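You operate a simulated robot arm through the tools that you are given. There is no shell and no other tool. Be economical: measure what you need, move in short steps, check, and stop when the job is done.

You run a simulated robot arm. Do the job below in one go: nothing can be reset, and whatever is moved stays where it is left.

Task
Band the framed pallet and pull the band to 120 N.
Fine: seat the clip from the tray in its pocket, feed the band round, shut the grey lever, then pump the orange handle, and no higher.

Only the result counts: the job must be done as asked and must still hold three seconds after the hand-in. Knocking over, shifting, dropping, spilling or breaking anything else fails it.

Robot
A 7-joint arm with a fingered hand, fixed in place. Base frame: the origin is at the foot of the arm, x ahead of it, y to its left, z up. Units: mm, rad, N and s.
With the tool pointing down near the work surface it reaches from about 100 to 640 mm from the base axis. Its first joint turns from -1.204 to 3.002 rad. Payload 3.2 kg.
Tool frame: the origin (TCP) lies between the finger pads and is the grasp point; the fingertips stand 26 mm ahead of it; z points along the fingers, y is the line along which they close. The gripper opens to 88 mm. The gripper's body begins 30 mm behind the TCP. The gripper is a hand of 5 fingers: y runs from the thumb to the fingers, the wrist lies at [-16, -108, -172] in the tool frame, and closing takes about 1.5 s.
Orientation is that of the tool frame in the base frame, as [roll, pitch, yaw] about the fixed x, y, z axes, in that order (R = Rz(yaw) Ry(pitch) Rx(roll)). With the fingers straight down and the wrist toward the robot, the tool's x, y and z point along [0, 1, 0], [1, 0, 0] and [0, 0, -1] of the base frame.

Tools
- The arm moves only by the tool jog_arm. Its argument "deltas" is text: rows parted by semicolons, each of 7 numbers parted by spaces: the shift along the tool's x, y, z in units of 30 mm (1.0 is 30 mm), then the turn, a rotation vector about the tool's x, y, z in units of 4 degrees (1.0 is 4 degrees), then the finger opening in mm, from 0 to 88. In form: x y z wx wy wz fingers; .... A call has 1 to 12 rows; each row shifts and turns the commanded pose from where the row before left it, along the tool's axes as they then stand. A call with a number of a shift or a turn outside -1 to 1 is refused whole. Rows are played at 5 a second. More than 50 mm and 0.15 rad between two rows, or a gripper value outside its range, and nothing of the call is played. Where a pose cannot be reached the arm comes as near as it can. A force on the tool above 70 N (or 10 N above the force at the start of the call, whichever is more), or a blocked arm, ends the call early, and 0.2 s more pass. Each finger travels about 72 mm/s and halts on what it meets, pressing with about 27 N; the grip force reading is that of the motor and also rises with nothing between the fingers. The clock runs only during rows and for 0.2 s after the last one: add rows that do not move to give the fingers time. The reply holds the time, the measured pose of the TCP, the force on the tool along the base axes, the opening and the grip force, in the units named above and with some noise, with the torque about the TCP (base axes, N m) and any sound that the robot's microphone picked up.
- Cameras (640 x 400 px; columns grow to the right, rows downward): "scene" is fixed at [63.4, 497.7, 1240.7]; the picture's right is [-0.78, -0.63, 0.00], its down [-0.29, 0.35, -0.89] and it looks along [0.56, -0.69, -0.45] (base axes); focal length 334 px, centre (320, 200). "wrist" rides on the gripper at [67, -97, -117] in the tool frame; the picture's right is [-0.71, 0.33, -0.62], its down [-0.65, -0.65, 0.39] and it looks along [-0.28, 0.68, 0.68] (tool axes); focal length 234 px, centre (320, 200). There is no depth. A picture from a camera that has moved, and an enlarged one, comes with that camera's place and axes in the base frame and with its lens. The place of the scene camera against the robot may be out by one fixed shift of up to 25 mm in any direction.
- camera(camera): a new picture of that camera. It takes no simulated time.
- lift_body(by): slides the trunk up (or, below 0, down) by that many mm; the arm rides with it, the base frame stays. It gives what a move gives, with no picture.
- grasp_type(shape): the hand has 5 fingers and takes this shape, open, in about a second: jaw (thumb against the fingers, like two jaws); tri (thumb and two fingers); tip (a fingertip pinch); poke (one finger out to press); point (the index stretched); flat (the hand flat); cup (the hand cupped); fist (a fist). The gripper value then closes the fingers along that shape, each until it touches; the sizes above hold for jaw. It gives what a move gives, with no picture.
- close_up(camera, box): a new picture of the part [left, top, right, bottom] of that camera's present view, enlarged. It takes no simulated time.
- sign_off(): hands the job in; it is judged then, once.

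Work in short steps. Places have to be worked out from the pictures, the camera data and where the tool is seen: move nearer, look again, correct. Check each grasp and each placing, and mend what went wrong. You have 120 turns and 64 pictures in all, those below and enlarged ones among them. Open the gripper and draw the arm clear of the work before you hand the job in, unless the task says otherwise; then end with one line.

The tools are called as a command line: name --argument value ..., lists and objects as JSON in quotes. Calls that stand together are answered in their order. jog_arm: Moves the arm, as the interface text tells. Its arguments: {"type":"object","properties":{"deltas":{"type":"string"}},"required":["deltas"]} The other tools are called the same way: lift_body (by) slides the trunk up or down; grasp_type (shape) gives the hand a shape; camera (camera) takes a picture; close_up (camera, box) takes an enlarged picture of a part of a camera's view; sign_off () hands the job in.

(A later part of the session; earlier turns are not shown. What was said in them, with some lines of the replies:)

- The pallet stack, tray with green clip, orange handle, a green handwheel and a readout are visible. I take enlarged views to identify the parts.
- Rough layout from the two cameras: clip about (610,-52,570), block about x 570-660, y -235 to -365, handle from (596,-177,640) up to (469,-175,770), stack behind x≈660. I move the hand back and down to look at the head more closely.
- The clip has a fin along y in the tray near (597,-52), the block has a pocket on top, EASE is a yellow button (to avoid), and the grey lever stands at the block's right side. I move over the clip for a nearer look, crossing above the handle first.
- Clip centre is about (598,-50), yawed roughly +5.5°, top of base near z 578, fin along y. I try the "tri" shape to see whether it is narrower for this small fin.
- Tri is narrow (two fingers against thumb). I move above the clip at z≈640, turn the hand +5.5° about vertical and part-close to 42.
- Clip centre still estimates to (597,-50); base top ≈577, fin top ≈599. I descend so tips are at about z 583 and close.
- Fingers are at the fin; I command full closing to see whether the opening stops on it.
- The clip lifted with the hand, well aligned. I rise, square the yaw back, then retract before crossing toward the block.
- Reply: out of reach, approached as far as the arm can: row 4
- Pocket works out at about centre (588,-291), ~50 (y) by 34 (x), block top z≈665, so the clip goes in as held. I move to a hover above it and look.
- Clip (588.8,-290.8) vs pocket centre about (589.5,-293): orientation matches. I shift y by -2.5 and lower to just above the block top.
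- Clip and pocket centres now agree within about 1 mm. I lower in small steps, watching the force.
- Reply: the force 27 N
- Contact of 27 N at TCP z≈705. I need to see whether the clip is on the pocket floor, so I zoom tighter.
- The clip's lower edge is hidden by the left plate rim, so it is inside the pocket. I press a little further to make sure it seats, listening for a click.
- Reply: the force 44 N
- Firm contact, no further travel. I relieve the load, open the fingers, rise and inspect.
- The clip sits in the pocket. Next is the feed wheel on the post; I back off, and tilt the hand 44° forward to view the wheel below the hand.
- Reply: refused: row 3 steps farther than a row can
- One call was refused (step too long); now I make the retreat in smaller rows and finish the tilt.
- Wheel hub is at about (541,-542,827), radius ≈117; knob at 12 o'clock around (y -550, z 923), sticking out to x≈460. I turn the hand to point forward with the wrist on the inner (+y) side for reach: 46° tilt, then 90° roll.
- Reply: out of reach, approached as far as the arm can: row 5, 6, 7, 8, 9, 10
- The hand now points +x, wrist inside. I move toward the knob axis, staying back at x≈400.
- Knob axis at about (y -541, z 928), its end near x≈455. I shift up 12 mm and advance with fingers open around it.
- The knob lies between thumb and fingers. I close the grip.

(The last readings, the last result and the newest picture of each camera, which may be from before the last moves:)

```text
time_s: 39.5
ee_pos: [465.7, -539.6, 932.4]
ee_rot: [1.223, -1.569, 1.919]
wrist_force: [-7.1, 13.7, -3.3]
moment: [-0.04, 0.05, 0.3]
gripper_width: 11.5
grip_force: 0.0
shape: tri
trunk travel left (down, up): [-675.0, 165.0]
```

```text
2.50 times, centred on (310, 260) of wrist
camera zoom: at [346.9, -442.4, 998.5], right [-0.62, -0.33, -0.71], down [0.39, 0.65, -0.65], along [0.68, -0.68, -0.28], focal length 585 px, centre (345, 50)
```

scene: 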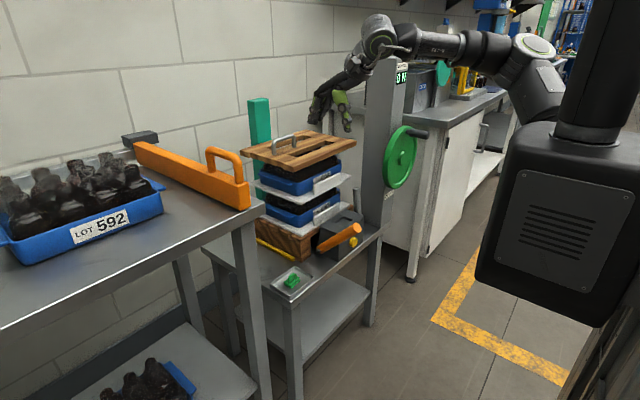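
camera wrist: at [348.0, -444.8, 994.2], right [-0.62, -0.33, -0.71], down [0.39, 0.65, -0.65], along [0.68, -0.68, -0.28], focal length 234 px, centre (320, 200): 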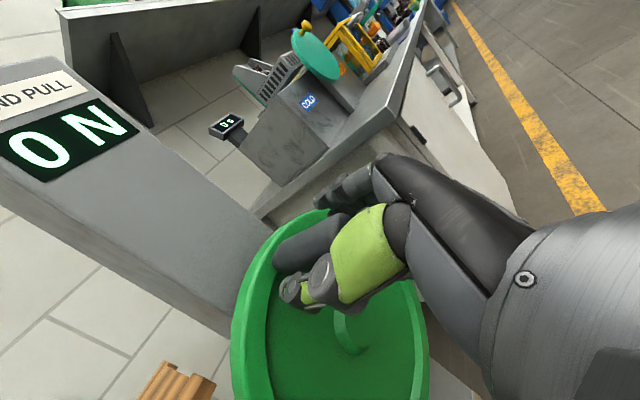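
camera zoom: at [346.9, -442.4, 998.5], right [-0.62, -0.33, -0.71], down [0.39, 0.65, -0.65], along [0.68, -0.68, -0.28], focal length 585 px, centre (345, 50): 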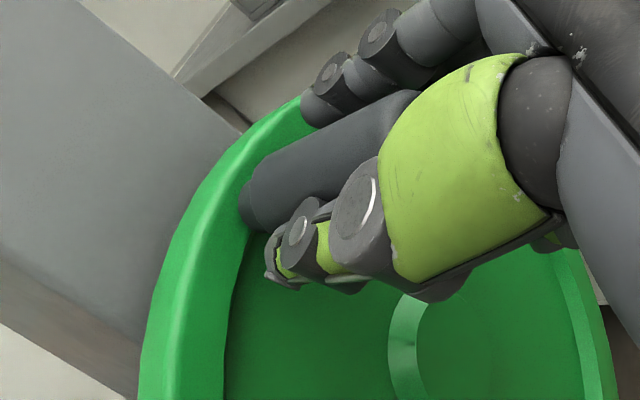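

The thumb slipped under the knob (opening 11.5, no grip force), so the knob is higher than the grasp line. I reopen, raise about 12 mm and close again.

jog_arm --deltas "0 0 0 0 0 0 40; 0 0 0 0 0 0 60; 0 0 0 0 0 0 60; 0.4 0 0 0 0 0 60; 0 0 0 0 0 0 40; 0 0 0 0 0 0 20; 0 0 0 0 0 0 10; 0 0 0 0 0 0 10; 0 0 0 0 0 0 10;0 0 0 0 0 0 10"

close_up --camera "wrist" --box '[220, 180, 400, 340]'

```text
time_s: 41.7
ee_pos: [464.9, -540.4, 945.7]
ee_rot: [0.68, -1.57, 2.463]
wrist_force: [-4.8, 10.0, 1.1]
moment: [0.07, -0.03, 0.27]
gripper_width: 11.0
grip_force: 0.1
shape: tri
trunk travel left (down, up): [-675.0, 165.0]
```

```text
2.50 times, centred on (310, 260) of wrist
camera zoom: at [346.6, -442.6, 1010.9], right [-0.62, -0.33, -0.71], down [0.39, 0.65, -0.65], along [0.68, -0.68, -0.28], focal length 585 px, centre (345, 50)
```

zoom: 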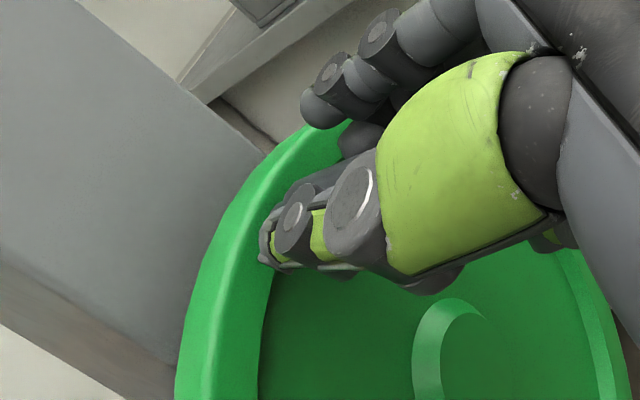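

The thumb now bears on the knob; the force suggests the hand is a few mm too far to -y. I shift +y 5 mm and close fully.

jog_arm --deltas "0 -0.17 0 0 0 0 10; 0 0 0 0 0 0 0; 0 0 0 0 0 0 0; 0 0 0 0 0 0 0; 0 0 0 0 0 0 0"

close_up --camera "scene" --box '[360, 100, 440, 160]'

```text
time_s: 42.9
ee_pos: [464.9, -535.2, 944.0]
ee_rot: [0.383, -1.57, 2.761]
wrist_force: [-2.7, 7.1, 0.7]
moment: [-0.1, -0.18, 0.41]
gripper_width: 2.8
grip_force: 27.1
shape: tri
trunk travel left (down, up): [-675.0, 165.0]
```

```text
6.67 times, centred on (400, 130) of scene
camera zoom: at [63.4, 497.7, 1240.7], right [-0.78, -0.63, 0.0], down [-0.29, 0.35, -0.89], along [0.56, -0.69, -0.45], focal length 2224 px, centre (-213, 667)
```

zoom: 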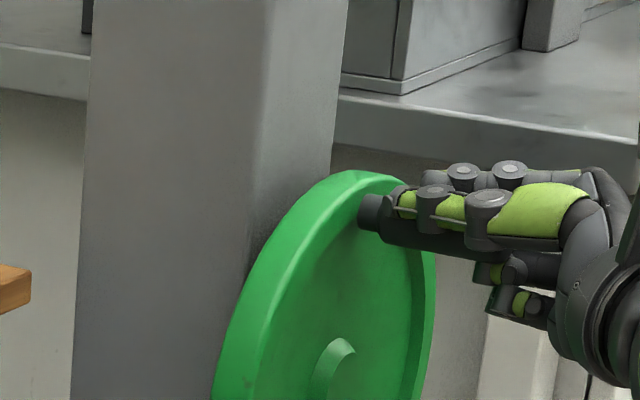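

Now the hand sits a bit high (knob visible below the thumb). I reopen, drop to z≈937 and close again.

jog_arm --deltas "0 0 0 0 0 0 30; 0 0 0 0 0 0 60; 0 0 0 0 0 0 60; -0.23 0 0 0 0 0 60; 0 0 0 0 0 0 60; 0 0 0 0 0 0 40; 0 0 0 0 0 0 20; 0 0 0 0 0 0 10; 0 0 0 0 0 0 0; 0 0 0 0 0 0 0; 0 0 0 0 0 0 0"

close_up --camera "scene" --box '[360, 100, 440, 160]'

```text
time_s: 45.3
ee_pos: [465.8, -534.2, 938.1]
ee_rot: [1.608, -1.569, 1.534]
wrist_force: [-3.5, 10.4, 0.0]
moment: [0.06, 0.02, 0.34]
gripper_width: 6.5
grip_force: 26.6
shape: tri
trunk travel left (down, up): [-675.0, 165.0]
```

```text
6.67 times, centred on (400, 130) of scene
camera zoom: at [63.4, 497.7, 1240.7], right [-0.78, -0.63, 0.0], down [-0.29, 0.35, -0.89], along [0.56, -0.69, -0.45], focal length 2224 px, centre (-213, 667)
```

zoom: 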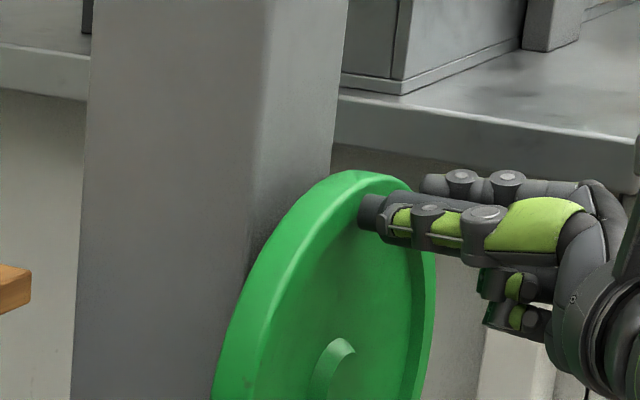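

Thumb bears on the knob with 27 N grip. I try a 30° clockwise arc (top moves to -y, bottom toward the arrow) and watch whether the wheel follows.

jog_arm --deltas "-0.05 0.58 0 0 0 0 0; -0.15 0.56 0 0 0 0 0; -0.25 0.53 0 0 0 0 0; 0 0 0 0 0 0 0"

camera --camera "wrist"

```text
time_s: 46.0
ee_pos: [467.1, -550.9, 938.4]
ee_rot: [1.063, -1.56, 2.119]
wrist_force: [-13.3, 62.6, 8.8]
moment: [0.22, 0.18, 0.25]
gripper_width: 12.6
grip_force: 26.6
shape: tri
trunk travel left (down, up): [-675.0, 165.0]
stopped in row 3: the force on the tool passed its limit (the readings are from after the stop); the commanded pose is now the measured one
```

```text
19 pictures are left
camera wrist: at [345.0, -458.4, 1002.5], right [-0.61, -0.36, -0.71], down [0.36, 0.66, -0.65], along [0.71, -0.65, -0.27], focal length 234 px, centre (320, 200)
```

wrist: 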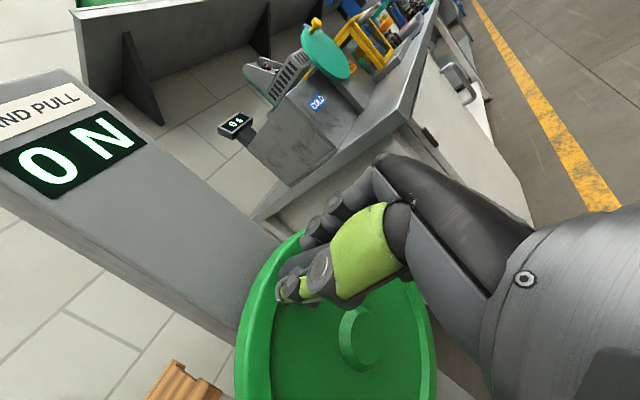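

The wheel blocks hard in that sense, so feed is the other way (top to +y). I unload and try an arc toward +y.

jog_arm --deltas "0 -0.4 0 0 0 0 0; 0 -0.4 0 0 0 0 0; 0 -0.5 0 0 0 0 0; -0.1 -0.5 0 0 0 0 0; -0.15 -0.55 0 0 0 0 0; -0.2 -0.5 0 0 0 0 0; 0 0 0 0 0 0 0"

camera --camera "wrist"

```text
time_s: 47.6
ee_pos: [464.1, -477.0, 920.3]
ee_rot: [0.869, -1.563, 2.296]
wrist_force: [-2.0, 11.4, 22.2]
moment: [-0.17, -0.5, -0.27]
gripper_width: 3.9
grip_force: 26.6
shape: tri
trunk travel left (down, up): [-675.0, 165.0]
```

```text
18 pictures are left
camera wrist: at [344.1, -383.4, 984.4], right [-0.61, -0.35, -0.71], down [0.38, 0.66, -0.65], along [0.69, -0.67, -0.27], focal length 234 px, centre (320, 200)
```

wrist: 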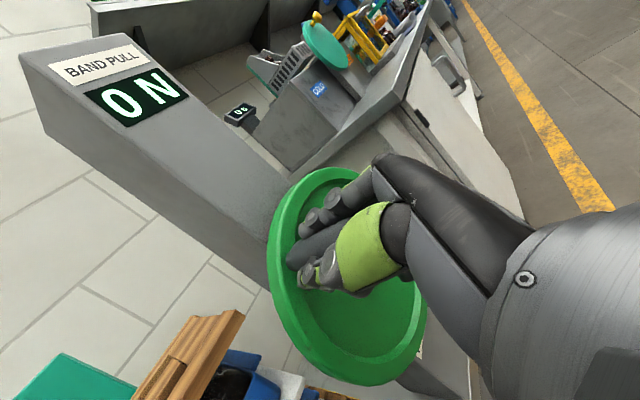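

The wheel turned and the knob followed. I continue the counterclockwise arc in 10° rows about hub (y -535, z 836).

jog_arm --deltas "-.381 -.454 0 0 0 0 0; -.454 -.381 0 0 0 0 0; -.514 -.297 0 0 0 0 0; -.557 -.203 0 0 0 0 0; -.584 -.103 0 0 0 0 0; -.593 0 0 0 0 0 0; 0 0 0 0 0 0 0"

```text
time_s: 49.2
ee_pos: [465.4, -439.5, 822.3]
ee_rot: [3.136, -1.566, 0.025]
wrist_force: [10.3, 5.3, 7.9]
moment: [-0.8, 0.06, -0.16]
gripper_width: 3.7
grip_force: 26.7
shape: tri
trunk travel left (down, up): [-675.0, 165.0]
```

jog_arm --deltas "-.578 .133 0 0 0 0 0; -.546 .232 0 0 0 0 0; -.497 .323 0 0 0 0 0; -.434 .404 0 0 0 0 0; -.357 .474 0 0 0 0 0; -.269 .528 0 0 0 0 0; 0 0 0 0 0 0 0"

jog_arm --deltas "-.173 .567 0 0 0 0 0; -.072 .589 0 0 0 0 0; .031 .592 0 0 0 0 0; .133 .578 0 0 0 0 0; .232 .546 0 0 0 0 0; .323 .497 0 0 0 0 0; 0 0 0 0 0 0 0"

camera --camera "wrist"

```text
time_s: 50.8
ee_pos: [463.8, -499.0, 758.5]
ee_rot: [0.581, -1.527, 2.576]
wrist_force: [-6.5, -0.4, 53.8]
moment: [-1.26, -1.11, -0.28]
gripper_width: 4.1
grip_force: 27.2
shape: tri
trunk travel left (down, up): [-675.0, 165.0]
```

```text
time_s: 51.6
ee_pos: [466.4, -544.8, 761.1]
ee_rot: [0.539, -1.495, 2.621]
wrist_force: [-16.6, 11.9, 39.4]
moment: [-0.65, -0.44, -0.2]
gripper_width: 5.4
grip_force: 26.8
shape: tri
trunk travel left (down, up): [-675.0, 165.0]
stopped in row 3: the force on the tool passed its limit (the readings are from after the stop); the commanded pose is now the measured one
```

```text
17 pictures are left
camera wrist: at [342.4, -447.6, 815.1], right [-0.57, -0.37, -0.73], down [0.42, 0.64, -0.65], along [0.71, -0.67, -0.21], focal length 234 px, centre (320, 200)
```

wrist: 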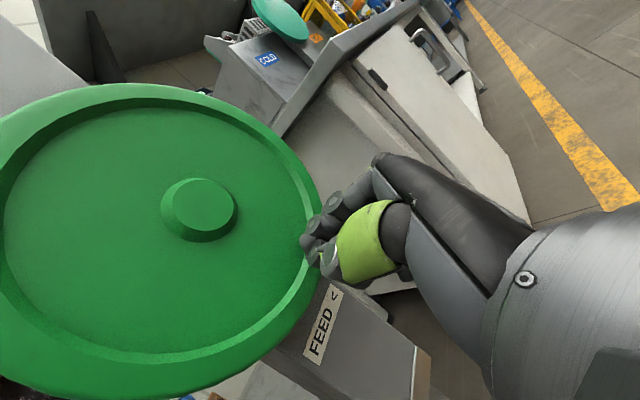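

The knob is in hand near 6 o'clock; the true hub is about (y -533, z 842) with R≈86, so my arc was too wide. I continue with the corrected circle.

jog_arm --deltas ".112 .487 0 0 0 0 0; .195 .46 0 0 0 0 0; .272 .419 0 0 0 0 0; .341 .366 0 0 0 0 0; .399 .301 0 0 0 0 0; .446 .227 0 0 0 0 0; 0 0 0 0 0 0 0"

```text
time_s: 53.2
ee_pos: [467.5, -608.9, 805.7]
ee_rot: [0.594, -1.528, 2.573]
wrist_force: [-17.0, 31.0, 5.2]
moment: [-0.31, -0.25, 0.46]
gripper_width: 4.9
grip_force: 26.5
shape: tri
trunk travel left (down, up): [-675.0, 165.0]
```

jog_arm --deltas ".448 .063 0 0 0 0 0; .470 .033 0 0 0 0 0; .477 0 0 0 0 0 0; .470 -.083 0 0 0 0 0; .448 -.163 0 0 0 0 0; .413 -.239 0 0 0 0 0; .365 -.307 0 0 0 0 0; .307 -.365 0 0 0 0 0; 0 0 0 0 0 0 0"

camera --camera "wrist"

camera --camera "scene"

```text
time_s: 55.2
ee_pos: [467.0, -586.8, 907.2]
ee_rot: [0.473, -1.514, 2.685]
wrist_force: [0.2, -38.1, 21.3]
moment: [-1.21, -0.8, 0.18]
gripper_width: 5.0
grip_force: 26.7
shape: tri
trunk travel left (down, up): [-675.0, 165.0]
```

```text
16 pictures are left
camera wrist: at [343.9, -491.0, 963.7], right [-0.58, -0.36, -0.73], down [0.41, 0.64, -0.65], along [0.7, -0.67, -0.23], focal length 234 px, centre (320, 200)
```

wrist: 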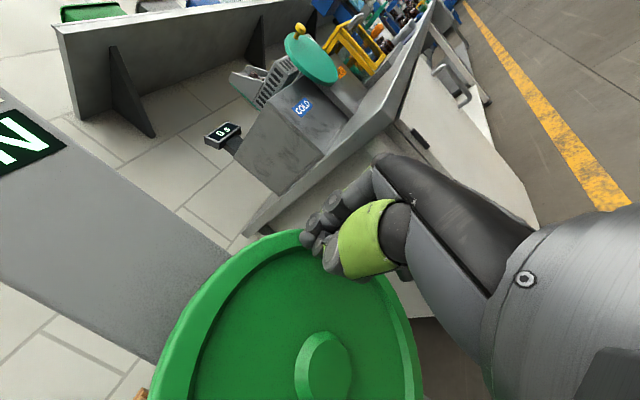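

```text
15 pictures are left
```

scene: 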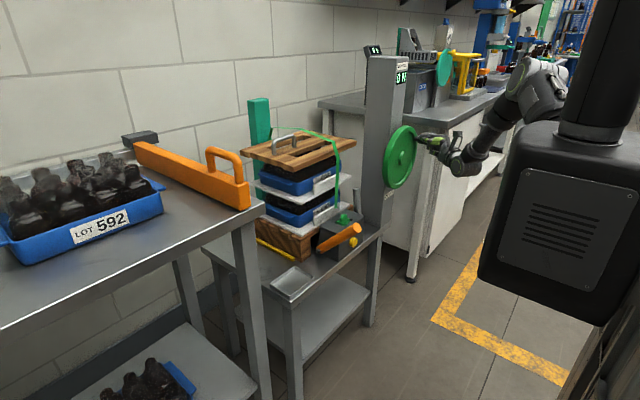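

A green band is feeding over the stack. I zoom in to see how far it has got.

close_up --camera "scene" --box '[230, 110, 410, 270]'

```text
2.50 times, centred on (320, 190) of scene
camera zoom: at [63.4, 497.7, 1240.7], right [-0.78, -0.63, 0.0], down [-0.29, 0.35, -0.89], along [0.56, -0.69, -0.45], focal length 834 px, centre (320, 225)
```

zoom: 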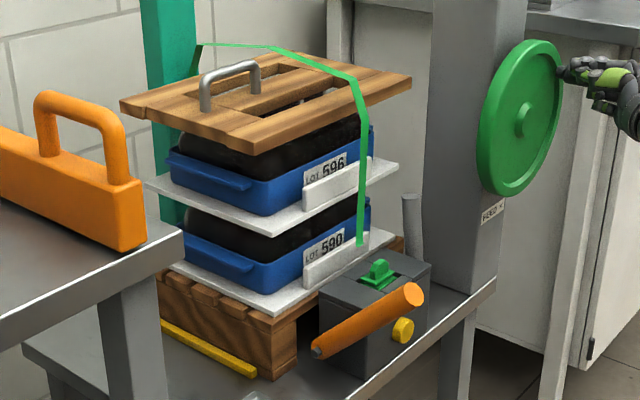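

The band tip is coming down the front, just above the clip. I continue ~40° more.

jog_arm --deltas ".281 -.401 0 0 0 0 0; .207 -.444 0 0 0 0 0; .127 -.473 0 0 0 0 0; .043 -.488 0 0 0 0 0; 0 0 0 0 0 0 0"

close_up --camera "scene" --box '[310, 100, 450, 250]'

```text
time_s: 55.9
ee_pos: [466.4, -556.8, 935.1]
ee_rot: [0.636, -1.47, 2.516]
wrist_force: [-10.1, -12.7, 11.6]
moment: [-1.0, -1.51, 0.01]
gripper_width: 4.4
grip_force: 26.7
shape: tri
trunk travel left (down, up): [-675.0, 165.0]
stopped in row 3: the force on the tool passed its limit (the readings are from after the stop); the commanded pose is now the measured one
```

```text
2.67 times, centred on (380, 175) of scene
camera zoom: at [63.4, 497.7, 1240.7], right [-0.78, -0.63, 0.0], down [-0.29, 0.35, -0.89], along [0.56, -0.69, -0.45], focal length 890 px, centre (160, 267)
```

zoom: 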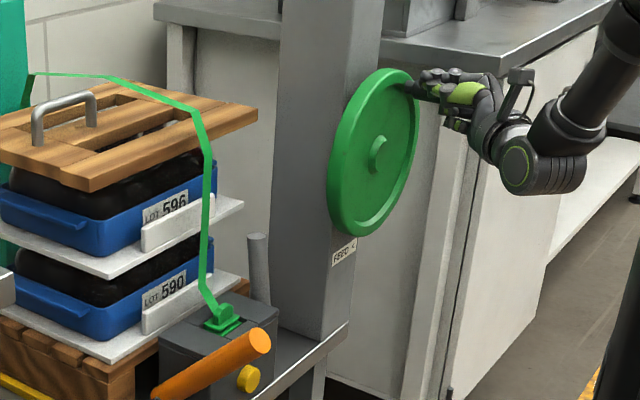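

The band now appears to reach into the clip and the wheel came to a firm stop. I check the clip closely.

close_up --camera "scene" --box '[325, 195, 385, 245]'

```text
8.00 times, centred on (355, 220) of scene
camera zoom: at [63.4, 497.7, 1240.7], right [-0.78, -0.63, 0.0], down [-0.29, 0.35, -0.89], along [0.56, -0.69, -0.45], focal length 2668 px, centre (40, 40)
```

zoom: 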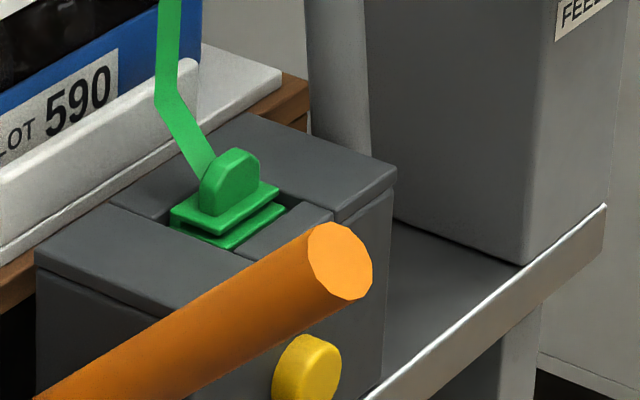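

The band ends behind the clip fin. I test once more whether the wheel still turns in the feed sense.

jog_arm --deltas "-0.1 -.3 0 0 0 0 0; -0.1 -.3 0 0 0 0 0; 0 -.3 0 0 0 0 0; 0 0 0 0 0 0 0"

close_up --camera "scene" --box '[325, 100, 445, 240]'

```text
time_s: 56.5
ee_pos: [467.1, -555.3, 936.6]
ee_rot: [0.673, -1.442, 2.455]
wrist_force: [-7.1, -36.6, 7.6]
moment: [-1.0, -0.7, 0.58]
gripper_width: 5.4
grip_force: 27.0
shape: tri
trunk travel left (down, up): [-675.0, 165.0]
stopped in row 3: the force on the tool passed its limit (the readings are from after the stop); the commanded pose is now the measured one
```

```text
2.86 times, centred on (385, 170) of scene
camera zoom: at [63.4, 497.7, 1240.7], right [-0.78, -0.63, 0.0], down [-0.29, 0.35, -0.89], along [0.56, -0.69, -0.45], focal length 953 px, centre (134, 286)
```

zoom: 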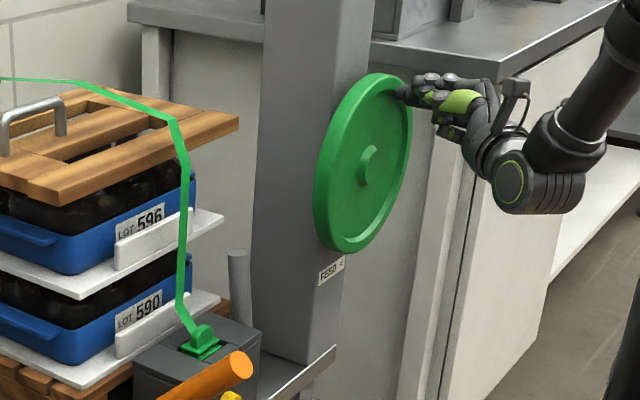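

Feeding is complete against a stop. I release the knob, retreat, square the tool, and then move toward the grey lever, whose top I triangulate at (610,-394,740) with pivot near (572,-393,626).

jog_arm --deltas "0 0 0 0 0 0 20; 0 0 0 0 0 0 40; 0 0 0 0 0 0 60; 0 0 0 0 0 0 60; 0 0 -0.8 0 0 0 60; 0 0 -0.8 0 0 0 60; 0 0 -0.8 0 0 0 60; 0 0 0 0 -0.72 0 60; 0 0 0 0 -0.71 0 60; 0 0 0 0 0 0.6 60; 0 0 0 0 0 0.56 60; 0 0 0 0 0 0 60"

jog_arm --deltas "-0.75 -0.6 0 0 0 0 60; -0.75 -0.6 0 0 0 0 60; -0.75 -0.6 0 0 0 0 60; -0.75 -0.6 0 0 0 0 60; -0.75 -0.6 0 0 0 0 60; -0.75 -0.6 0 0 0 0 60; -0.75 -0.6 0 0 0 0 60; -0.75 -0.6 0 0 0 0 60; -0.75 -0.6 0 0 0 0 60; 0 0 0 0 0 0 60"

camera --camera "wrist"

```text
time_s: 59.1
ee_pos: [399.7, -546.1, 930.9]
ee_rot: [-2.833, -1.564, -0.309]
wrist_force: [-0.3, -0.1, 0.1]
moment: [-0.02, 0.01, 0.03]
gripper_width: 59.8
grip_force: 0.0
shape: tri
trunk travel left (down, up): [-675.0, 165.0]
```

```text
time_s: 61.3
ee_pos: [397.2, -383.7, 726.9]
ee_rot: [-3.121, -1.564, -0.022]
wrist_force: [0.3, 0.2, -0.3]
moment: [-0.02, 0.01, 0.01]
gripper_width: 59.8
grip_force: 0.0
shape: tri
trunk travel left (down, up): [-675.0, 165.0]
```

```text
10 pictures are left
camera wrist: at [280.1, -286.7, 794.2], right [-0.63, -0.33, -0.7], down [0.39, 0.65, -0.65], along [0.68, -0.68, -0.28], focal length 234 px, centre (320, 200)
```

wrist: 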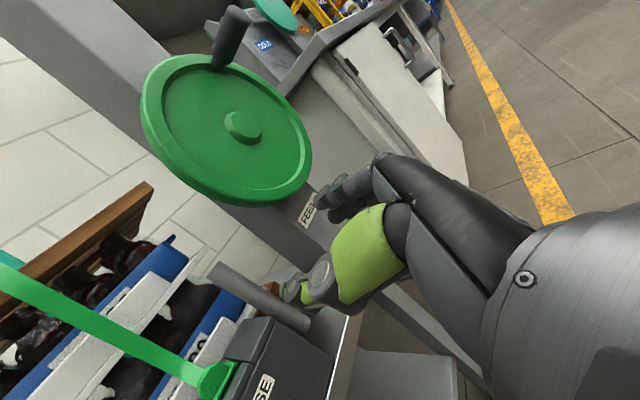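

Lever top confirmed at about (610,-393,743), bottom (572,-388,616). I advance with the jaws straddling it in y and pinch it near the top.

jog_arm --deltas "0 0.27 1 0 0 0 60; 0 0 1 0 0 0 60; 0 0 1 0 0 0 60; 0 0 1 0 0 0 60; 0 0 1 0 0 0 60; 0 0 1 0 0 0 60; 0 0 0.6 0 0 0 60; 0 0 0 0 0 0 60"

camera --camera "wrist"

```text
time_s: 63.1
ee_pos: [596.7, -391.7, 726.4]
ee_rot: [-2.802, -1.563, -0.341]
wrist_force: [0.3, -0.2, -0.5]
moment: [-0.01, 0.01, 0.01]
gripper_width: 59.7
grip_force: 0.1
shape: tri
trunk travel left (down, up): [-675.0, 165.0]
```

```text
9 pictures are left
camera wrist: at [478.7, -295.2, 793.2], right [-0.63, -0.33, -0.7], down [0.38, 0.65, -0.65], along [0.68, -0.68, -0.28], focal length 234 px, centre (320, 200)
```

wrist: 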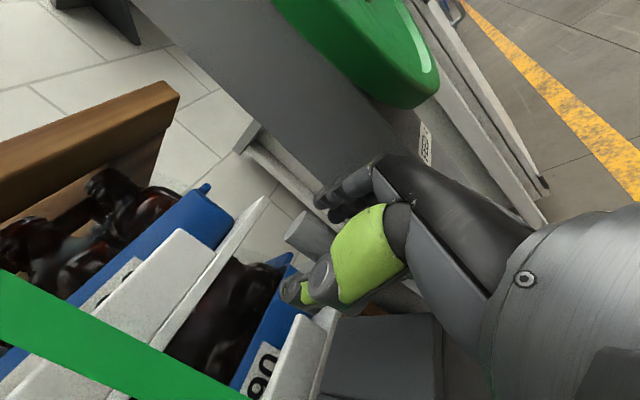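

The lever top lies between thumb and fingers. I close on it.

jog_arm --deltas "0 0 0 0 0 0 40; 0 0 0 0 0 0 20; 0 0 0 0 0 0 5; 0 0 0 0 0 0 0; 0 0 0 0 0 0 0; 0 0 0 0 0 0 0"

```text
time_s: 64.5
ee_pos: [596.0, -391.1, 726.5]
ee_rot: [-3.018, -1.566, -0.123]
wrist_force: [3.1, 6.1, 0.4]
moment: [0.01, -0.05, 0.05]
gripper_width: 15.2
grip_force: 26.9
shape: tri
trunk travel left (down, up): [-675.0, 165.0]
```

Lever gripped (opening 15, 27 N). I pull it forward along an arc around the pivot.

jog_arm --deltas ".09 0 -.461 0 0 0 0; .031 0 -.469 0 0 0 0; -.031 0 -.469 0 0 0 0; -.09 0 -.461 0 0 0 0; 0 0 0 0 0 0 0"

```text
time_s: 65.7
ee_pos: [541.4, -390.4, 724.5]
ee_rot: [-3.023, -1.557, -0.12]
wrist_force: [6.2, 8.5, -12.5]
moment: [0.07, -0.17, 0.15]
gripper_width: 15.1
grip_force: 26.9
shape: tri
trunk travel left (down, up): [-675.0, 165.0]
```

jog_arm --deltas "-.28 0 -.442 0 0 0 0; -.23 0 -.419 0 0 0 0; -.27 0 -.385 0 0 0 0; -.314 0 -.349 0 0 0 0; 0 0 0 0 0 0 0"

```text
time_s: 66.9
ee_pos: [491.8, -392.2, 693.2]
ee_rot: [3.091, -1.561, 0.049]
wrist_force: [0.5, 7.6, -5.0]
moment: [0.0, -0.05, -0.2]
gripper_width: 10.9
grip_force: 27.0
shape: tri
trunk travel left (down, up): [-675.0, 165.0]
```

The opening dropped to 10.9; I check that the lever still follows.

camera --camera "wrist"

```text
8 pictures are left
camera wrist: at [374.8, -294.7, 761.2], right [-0.63, -0.33, -0.7], down [0.38, 0.65, -0.65], along [0.67, -0.68, -0.29], focal length 234 px, centre (320, 200)
```

wrist: 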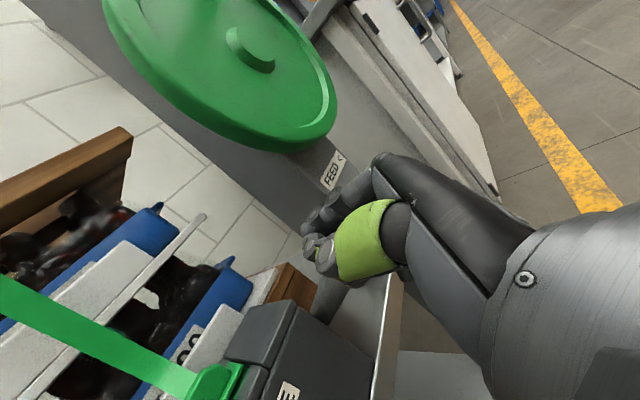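

The lever still follows under the hand. I continue down the arc.

jog_arm --deltas "-.36 0 -.302 0 0 0 0; -.394 0 -.256 0 0 0 0; -.426 0 -.199 0 0 0 0; 0 0 0 0 0 0 0"

jog_arm --deltas "-.447 0 -.145 0 0 0 0; -.463 0 -.08 0 0 0 0; -.47 0 0 0 0 0 0; 0 0 0 0 0 0 0"

camera --camera "wrist"

```text
time_s: 67.9
ee_pos: [476.8, -390.7, 672.2]
ee_rot: [0.546, -1.542, 2.596]
wrist_force: [36.1, 4.5, 45.4]
moment: [-0.04, -0.1, -0.5]
gripper_width: 12.2
grip_force: 26.7
shape: tri
trunk travel left (down, up): [-675.0, 165.0]
```

```text
time_s: 68.3
ee_pos: [478.4, -392.6, 671.9]
ee_rot: [0.403, -1.505, 2.741]
wrist_force: [11.3, 9.1, 27.1]
moment: [0.03, 0.08, -0.45]
gripper_width: 14.0
grip_force: 27.0
shape: tri
trunk travel left (down, up): [-675.0, 165.0]
stopped in row 1: the force on the tool passed its limit (the readings are from after the stop); the commanded pose is now the measured one
```

```text
7 pictures are left
camera wrist: at [355.9, -294.0, 729.2], right [-0.58, -0.35, -0.73], down [0.42, 0.64, -0.64], along [0.69, -0.68, -0.22], focal length 234 px, centre (320, 200)
```

wrist: 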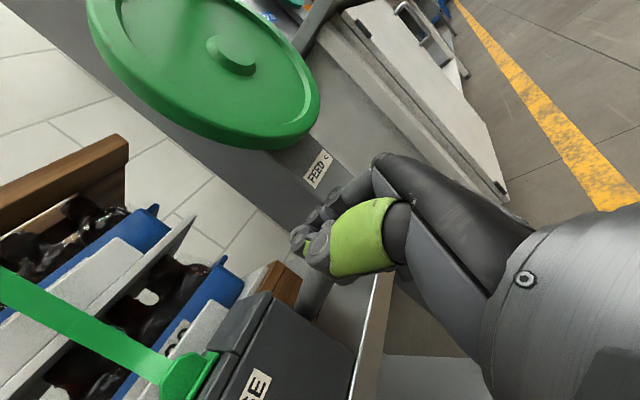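

The lever meets a firm stop after about 80° of swing. I let go, back off straight, and look whether it stays shut.

jog_arm --deltas "0 0 0 0 0 0 20; 0 0 0 0 0 0 40; 0 0 0 0 0 0 60; 0 0 0 0 0 0 60; 0 0 -0.8 0 0 0 60; 0 0 -0.8 0 0 0 60; 0 0 -0.8 0 0 0 60; 0 0 -0.8 -0.0 0 0 60; 0 0 0 0 0 0 60"

camera --camera "wrist"

```text
time_s: 70.3
ee_pos: [380.1, -393.6, 662.5]
ee_rot: [0.421, -1.531, 2.721]
wrist_force: [-0.3, -0.1, -0.2]
moment: [0.0, -0.01, -0.02]
gripper_width: 59.5
grip_force: 0.1
shape: tri
trunk travel left (down, up): [-675.0, 165.0]
```

```text
6 pictures are left
camera wrist: at [259.1, -295.7, 721.0], right [-0.6, -0.34, -0.72], down [0.41, 0.64, -0.65], along [0.69, -0.69, -0.24], focal length 234 px, centre (320, 200)
```

wrist: 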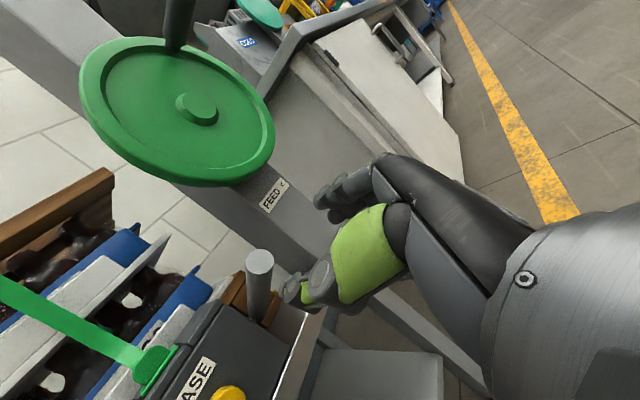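

The lever end now stays at (469,-391,671), about 65° forward: shut. Next I bring the hand in front of the orange handle's end, around (478,-175,762).

jog_arm --deltas ".33 -.73 0 0 -0.5 0 60; .33 -.73 0 0 0 0 60; .33 -.73 0 0 0 0 60; .33 -.73 0 0 0 0 60; .33 -.73 0 0 0 0 60; .33 -.73 0 0 0 0 60; .33 -.73 0 0 0 0 60; .33 -.73 0 0 0 0 60; .33 -.73 0 0 0 0 60; .33 -.73 0 0 0 0 60; 0 0 0 0 0 0 60"

```text
time_s: 72.7
ee_pos: [379.6, -173.7, 756.5]
ee_rot: [1.456, -1.552, 1.684]
wrist_force: [-0.5, -0.3, 0.3]
moment: [0.02, -0.01, -0.03]
gripper_width: 60.0
grip_force: 0.1
shape: tri
trunk travel left (down, up): [-675.0, 165.0]
```

Re-triangulating from earlier wrist views, the handle end is at (472,-192,735), pivot near (610,-198,612). I align and advance to straddle it, then look before gripping.

jog_arm --deltas "-.78 .6 0 0 -0.3 0 60; 0 0 0.7 0 0 0 60; 0 0 0.9 0 0 0 60; 0 0 0.9 0 0 0 60; 0 0 0.85 0 0 0 60; 0 0 0 0 0 0 60"

camera --camera "wrist"

```text
time_s: 74.1
ee_pos: [480.1, -192.3, 733.1]
ee_rot: [2.428, -1.545, 0.712]
wrist_force: [-0.1, -1.0, 0.6]
moment: [0.04, -0.05, 0.0]
gripper_width: 59.9
grip_force: 0.1
shape: tri
trunk travel left (down, up): [-675.0, 165.0]
```

```text
5 pictures are left
camera wrist: at [363.7, -94.2, 798.3], right [-0.64, -0.34, -0.69], down [0.38, 0.64, -0.67], along [0.67, -0.69, -0.28], focal length 234 px, centre (320, 200)
```

wrist: 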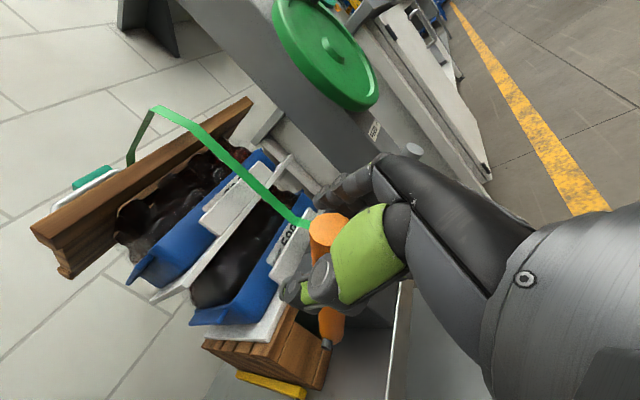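

The handle is between thumb and fingers. I close on it.

jog_arm --deltas "0 0 0 0 0 0 40; 0 0 0 0 0 0 20; 0 0 0 0 0 0 5; 0 0 0 0 0 0 0; 0 0 0 0 0 0 0; 0 0 0 0 0 0 0"

```text
time_s: 75.5
ee_pos: [479.8, -193.3, 731.6]
ee_rot: [2.394, -1.544, 0.744]
wrist_force: [3.0, -2.5, 0.6]
moment: [0.03, -0.05, 0.12]
gripper_width: 18.8
grip_force: 26.7
shape: tri
trunk travel left (down, up): [-675.0, 165.0]
```

Gripped (18.8 mm, 27 N). I try a first small down-stroke of ~15° and check forces and the readout.

jog_arm --deltas "-.39 0 -.322 0 0 0 0; -.417 0 -.287 0 0 0 0; -.44 0 -.249 0 0 0 0; 0 0 0 0 0 0 0"

close_up --camera "scene" --box '[300, 50, 420, 260]'

```text
time_s: 76.5
ee_pos: [452.3, -191.9, 694.1]
ee_rot: [2.463, -1.544, 0.679]
wrist_force: [0.6, 4.7, 3.9]
moment: [-0.13, -0.03, -0.21]
gripper_width: 16.3
grip_force: 26.8
shape: tri
trunk travel left (down, up): [-675.0, 165.0]
```

```text
1.90 times, centred on (360, 155) of scene
camera zoom: at [63.4, 497.7, 1240.7], right [-0.78, -0.63, 0.0], down [-0.29, 0.35, -0.89], along [0.56, -0.69, -0.45], focal length 635 px, centre (244, 286)
```

zoom: 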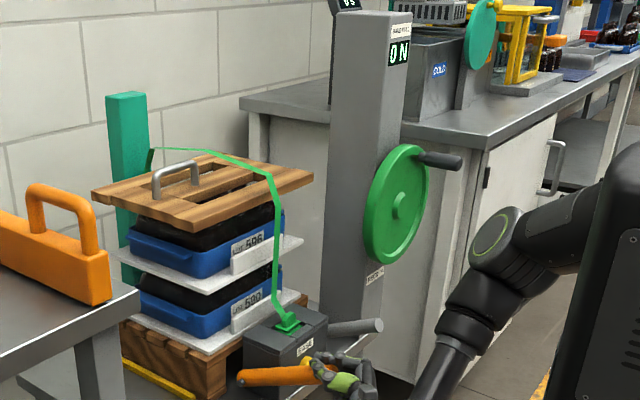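

The handle follows but the reading is still 0 N (slack). I continue the stroke downward, watching force and sound.

jog_arm --deltas "-.46 0 -.21 0 0 0 0; -.477 0 -.169 0 0 0 0; -.49 0 -.127 0 0 0 0; 0 0 0 0 0 0 0"

```text
time_s: 77.5
ee_pos: [436.7, -191.7, 653.7]
ee_rot: [2.322, -1.548, 0.82]
wrist_force: [-0.3, 12.8, 10.7]
moment: [-0.07, -0.96, -0.29]
gripper_width: 15.3
grip_force: 26.7
shape: tri
trunk travel left (down, up): [-675.0, 165.0]
```

jog_arm --deltas "-.5 0 -.084 0 0 0 0; -.505 0 -.04 0 0 0 0; 0 0 0 0 0 0 0"

```text
time_s: 78.3
ee_pos: [432.2, -193.9, 622.6]
ee_rot: [2.279, -1.547, 0.861]
wrist_force: [-7.3, 10.3, 11.3]
moment: [-0.21, -0.97, -0.02]
gripper_width: 15.2
grip_force: 26.8
shape: tri
trunk travel left (down, up): [-675.0, 165.0]
```

jog_arm --deltas "-.507 0 0 0 0 0 0; -.505 0 .05 0 0 0 0; -.5 0 .09 0 0 0 0; 0 0 0 0 0 0 0"

```text
time_s: 79.0
ee_pos: [435.5, -195.7, 603.1]
ee_rot: [0.829, -1.511, 2.301]
wrist_force: [-26.4, 7.6, 44.3]
moment: [0.16, -0.22, -0.09]
gripper_width: 19.5
grip_force: 27.8
shape: tri
trunk travel left (down, up): [-675.0, 165.0]
stopped in row 3: the force on the tool passed its limit (the readings are from after the stop); the commanded pose is now the measured one
```

Bottom stop reached (about -4°). I raise the handle back up along the same arc.

jog_arm --deltas ".507 0 -.02 0 0 0 0; .506 0 .03 0 0 0 0; .502 0 .07 0 0 0 0; .494 0 .114 0 0 0 0; .482 0 .157 0 0 0 0; 0 0 0 0 0 0 0"

jog_arm --deltas ".467 0 .198 0 0 0 0; .448 0 .238 0 0 0 0; .425 0 .276 0 0 0 0; .4 0 .312 0 0 0 0; 0 0 0 0 0 0 0"

close_up --camera "scene" --box '[300, 50, 420, 260]'

```text
time_s: 80.4
ee_pos: [450.1, -195.1, 668.9]
ee_rot: [1.109, -1.529, 2.024]
wrist_force: [-1.8, 1.0, 5.3]
moment: [-0.06, 0.05, -0.24]
gripper_width: 17.5
grip_force: 27.1
shape: tri
trunk travel left (down, up): [-675.0, 165.0]
```

```text
time_s: 81.6
ee_pos: [478.9, -192.7, 721.4]
ee_rot: [1.146, -1.532, 1.986]
wrist_force: [0.7, -1.2, -0.4]
moment: [0.0, 0.4, -0.28]
gripper_width: 16.1
grip_force: 26.8
shape: tri
trunk travel left (down, up): [-675.0, 165.0]
```

```text
1.90 times, centred on (360, 155) of scene
camera zoom: at [63.4, 497.7, 1240.7], right [-0.78, -0.63, 0.0], down [-0.29, 0.35, -0.89], along [0.56, -0.69, -0.45], focal length 635 px, centre (244, 286)
```

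zoom: 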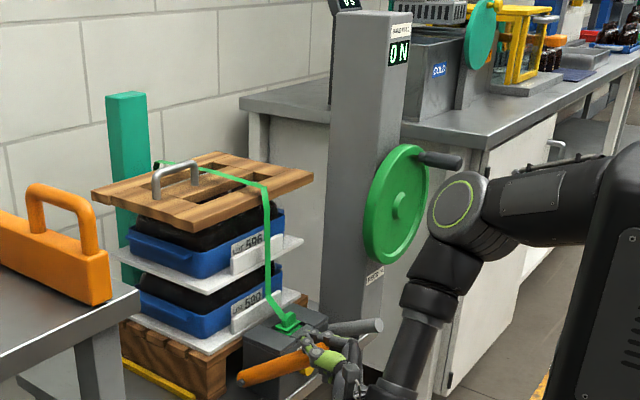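

The slack is coming out (band now lies on the lid) but still 0 N. I do a second full down-stroke in the same segments, watching for rising resistance.

jog_arm --deltas "-.40 0 -.312 0 0 0 0; -.425 0 -.276 0 0 0 0; -.448 0 -.238 0 0 0 0; 0 0 0 0 0 0 0"

jog_arm --deltas "-.467 0 -.198 0 0 0 0; -.482 0 -.157 0 0 0 0; -.494 0 -.114 0 0 0 0; 0 0 0 0 0 0 0"

jog_arm --deltas "-.502 0 -.07 0 0 0 0; -.506 0 -.03 0 0 0 0; -.4 0 0 0 0 0 0; 0 0 0 0 0 0 0"

```text
time_s: 82.6
ee_pos: [454.9, -192.6, 684.2]
ee_rot: [1.109, -1.531, 2.027]
wrist_force: [7.5, 7.3, 6.9]
moment: [-0.12, -0.95, -0.2]
gripper_width: 15.3
grip_force: 27.6
shape: tri
trunk travel left (down, up): [-675.0, 165.0]
```

```text
time_s: 83.6
ee_pos: [440.3, -193.4, 639.0]
ee_rot: [1.15, -1.53, 1.985]
wrist_force: [7.3, 10.4, 9.0]
moment: [-0.01, -0.92, -0.23]
gripper_width: 16.0
grip_force: 26.9
shape: tri
trunk travel left (down, up): [-675.0, 165.0]
```

```text
time_s: 84.6
ee_pos: [438.2, -195.4, 610.5]
ee_rot: [0.754, -1.493, 2.375]
wrist_force: [-4.1, 7.9, 68.5]
moment: [0.02, -0.31, -0.29]
gripper_width: 16.4
grip_force: 27.5
shape: tri
trunk travel left (down, up): [-675.0, 165.0]
```

Bottom stop again. I read the display now, with the band in view.

close_up --camera "scene" --box '[300, 50, 420, 260]'

```text
1.90 times, centred on (360, 155) of scene
camera zoom: at [63.4, 497.7, 1240.7], right [-0.78, -0.63, 0.0], down [-0.29, 0.35, -0.89], along [0.56, -0.69, -0.45], focal length 635 px, centre (244, 286)
```

zoom: 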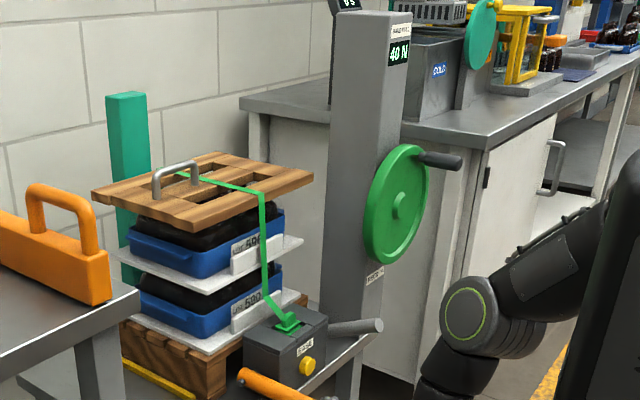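

Reading 40 N: stroke one took slack, stroke two gave 40 N, so about 40 N per full stroke. I raise the handle for stroke three.

jog_arm --deltas ".4 0 0 0 0 0 0; .506 0 .03 0 0 0 0; .502 0 .07 0 0 0 0; .494 0 .114 0 0 0 0; .482 0 .157 0 0 0 0; .467 0 .198 0 0 0 0; .448 0 .238 0 0 0 0; .425 0 .276 0 0 0 0; .4 0 .312 0 0 0 0; 0 0 0 0 0 0 0"

```text
time_s: 86.8
ee_pos: [479.3, -194.2, 720.6]
ee_rot: [1.14, -1.532, 1.991]
wrist_force: [-0.2, -5.0, -1.7]
moment: [-0.1, 0.44, -0.21]
gripper_width: 16.3
grip_force: 26.9
shape: tri
trunk travel left (down, up): [-675.0, 165.0]
```

Back at the top, same place as before. Now the third down-stroke, identical to the second.

jog_arm --deltas "-.40 0 -.312 0 0 0 0; -.425 0 -.276 0 0 0 0; -.448 0 -.238 0 0 0 0; 0 0 0 0 0 0 0"

jog_arm --deltas "-.467 0 -.198 0 0 0 0; -.482 0 -.157 0 0 0 0; -.494 0 -.114 0 0 0 0; 0 0 0 0 0 0 0"

jog_arm --deltas "-.502 0 -.07 0 0 0 0; -.506 0 -.03 0 0 0 0; -.4 0 0 0 0 0 0; 0 0 0 0 0 0 0"

close_up --camera "scene" --box '[300, 50, 420, 260]'

```text
time_s: 87.8
ee_pos: [456.2, -193.0, 684.4]
ee_rot: [1.119, -1.531, 2.016]
wrist_force: [8.8, 2.9, 6.0]
moment: [-0.17, -0.84, -0.13]
gripper_width: 15.5
grip_force: 26.7
shape: tri
trunk travel left (down, up): [-675.0, 165.0]
```

```text
time_s: 88.8
ee_pos: [442.1, -193.8, 641.4]
ee_rot: [1.111, -1.532, 2.022]
wrist_force: [5.8, 8.0, 8.3]
moment: [-0.06, -0.78, -0.2]
gripper_width: 16.3
grip_force: 27.4
shape: tri
trunk travel left (down, up): [-675.0, 165.0]
```

```text
time_s: 89.8
ee_pos: [438.7, -196.4, 611.2]
ee_rot: [0.735, -1.492, 2.392]
wrist_force: [-2.0, 5.0, 67.6]
moment: [0.06, -0.19, -0.28]
gripper_width: 16.1
grip_force: 26.7
shape: tri
trunk travel left (down, up): [-675.0, 165.0]
```

```text
1.90 times, centred on (360, 155) of scene
camera zoom: at [63.4, 497.7, 1240.7], right [-0.78, -0.63, 0.0], down [-0.29, 0.35, -0.89], along [0.56, -0.69, -0.45], focal length 635 px, centre (244, 286)
```

zoom: 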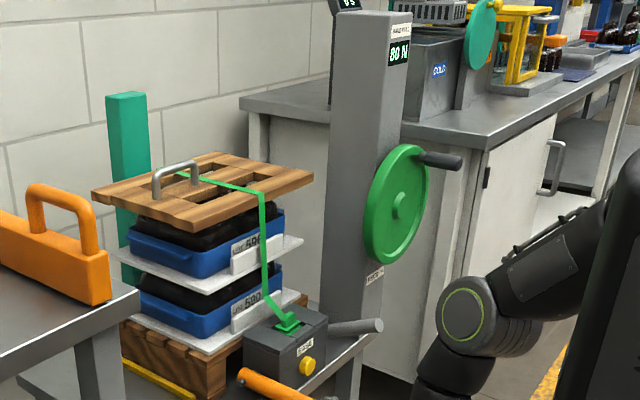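

80 N: exactly 40 N per stroke. One more identical stroke gives 120 N.

jog_arm --deltas ".4 0 0 0 0 0 0; .506 0 .03 0 0 0 0; .502 0 .07 0 0 0 0; .494 0 .114 0 0 0 0; .482 0 .157 0 0 0 0; .467 0 .198 0 0 0 0; .448 0 .238 0 0 0 0; .425 0 .276 0 0 0 0; .4 0 .312 0 0 0 0; 0 0 0 0 0 0 0"

jog_arm --deltas "-.40 0 -.312 0 0 0 0; -.425 0 -.276 0 0 0 0; -.448 0 -.238 0 0 0 0; -.467 0 -.198 0 0 0 0; -.482 0 -.157 0 0 0 0; -.494 0 -.114 0 0 0 0; 0 0 0 0 0 0 0"

jog_arm --deltas "-.502 0 -.07 0 0 0 0; -.506 0 -.03 0 0 0 0; -.4 0 0 0 0 0 0; 0 0 0 0 0 0 0"

```text
time_s: 92.0
ee_pos: [479.0, -194.2, 721.5]
ee_rot: [1.107, -1.531, 2.024]
wrist_force: [0.5, -6.5, -1.2]
moment: [-0.1, 0.47, -0.17]
gripper_width: 16.3
grip_force: 27.1
shape: tri
trunk travel left (down, up): [-675.0, 165.0]
```

```text
time_s: 93.6
ee_pos: [441.3, -192.6, 638.7]
ee_rot: [1.099, -1.533, 2.035]
wrist_force: [7.4, 5.6, 9.1]
moment: [-0.07, -0.78, -0.25]
gripper_width: 16.0
grip_force: 26.6
shape: tri
trunk travel left (down, up): [-675.0, 165.0]
```

```text
time_s: 94.6
ee_pos: [436.9, -195.8, 611.2]
ee_rot: [0.746, -1.492, 2.381]
wrist_force: [-1.7, 3.2, 68.6]
moment: [0.1, -0.18, -0.29]
gripper_width: 16.0
grip_force: 26.8
shape: tri
trunk travel left (down, up): [-675.0, 165.0]
```

Stroke four ended at the same stop. I unload, open the fingers and retreat straight back, then use the last picture.

jog_arm --deltas ".3 0 0 0 0 0 0; 0 0 0 0 0 0 20; 0 0 0 0 0 0 40; 0 0 0 0 0 0 70; 0 0 0 0 0 0 70; 0 0 -0.7 0 0 0 70; 0 0 -0.7 0 0 0 70; 0 0 -0.7 0 0 0 70; 0 0 -0.7 0 0 0 70; 0 0 -0.7 0 0 0 70; 0 0 0 0 0 0 70"

close_up --camera "scene" --box '[300, 50, 420, 260]'

```text
time_s: 97.0
ee_pos: [334.8, -196.6, 605.0]
ee_rot: [1.081, -1.532, 2.05]
wrist_force: [-0.2, 0.0, -0.5]
moment: [-0.02, -0.02, 0.02]
gripper_width: 69.6
grip_force: 0.0
shape: tri
trunk travel left (down, up): [-675.0, 165.0]
```

```text
1.90 times, centred on (360, 155) of scene
camera zoom: at [63.4, 497.7, 1240.7], right [-0.78, -0.63, 0.0], down [-0.29, 0.35, -0.89], along [0.56, -0.69, -0.45], focal length 635 px, centre (244, 286)
```

zoom: 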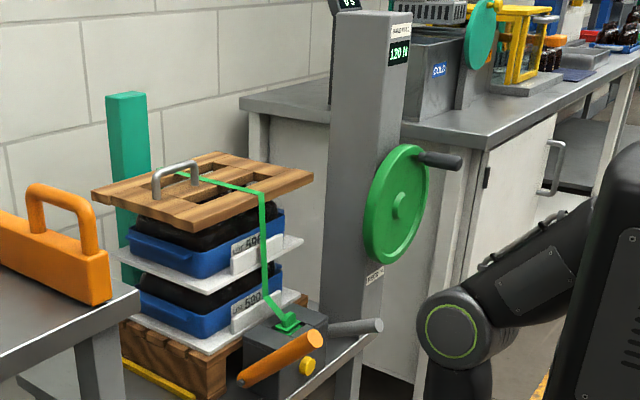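

The display reads 120 N, the lever is shut, the handle has sprung back up, and the hand is open and clear. I hand in.

sign_off

```text
The job is handed in.
```

The framed pallet is banded: the clip is in its pocket, the band is round, the grey lever is shut, and the display read 120 N before hand-in, with nothing else seen moved.
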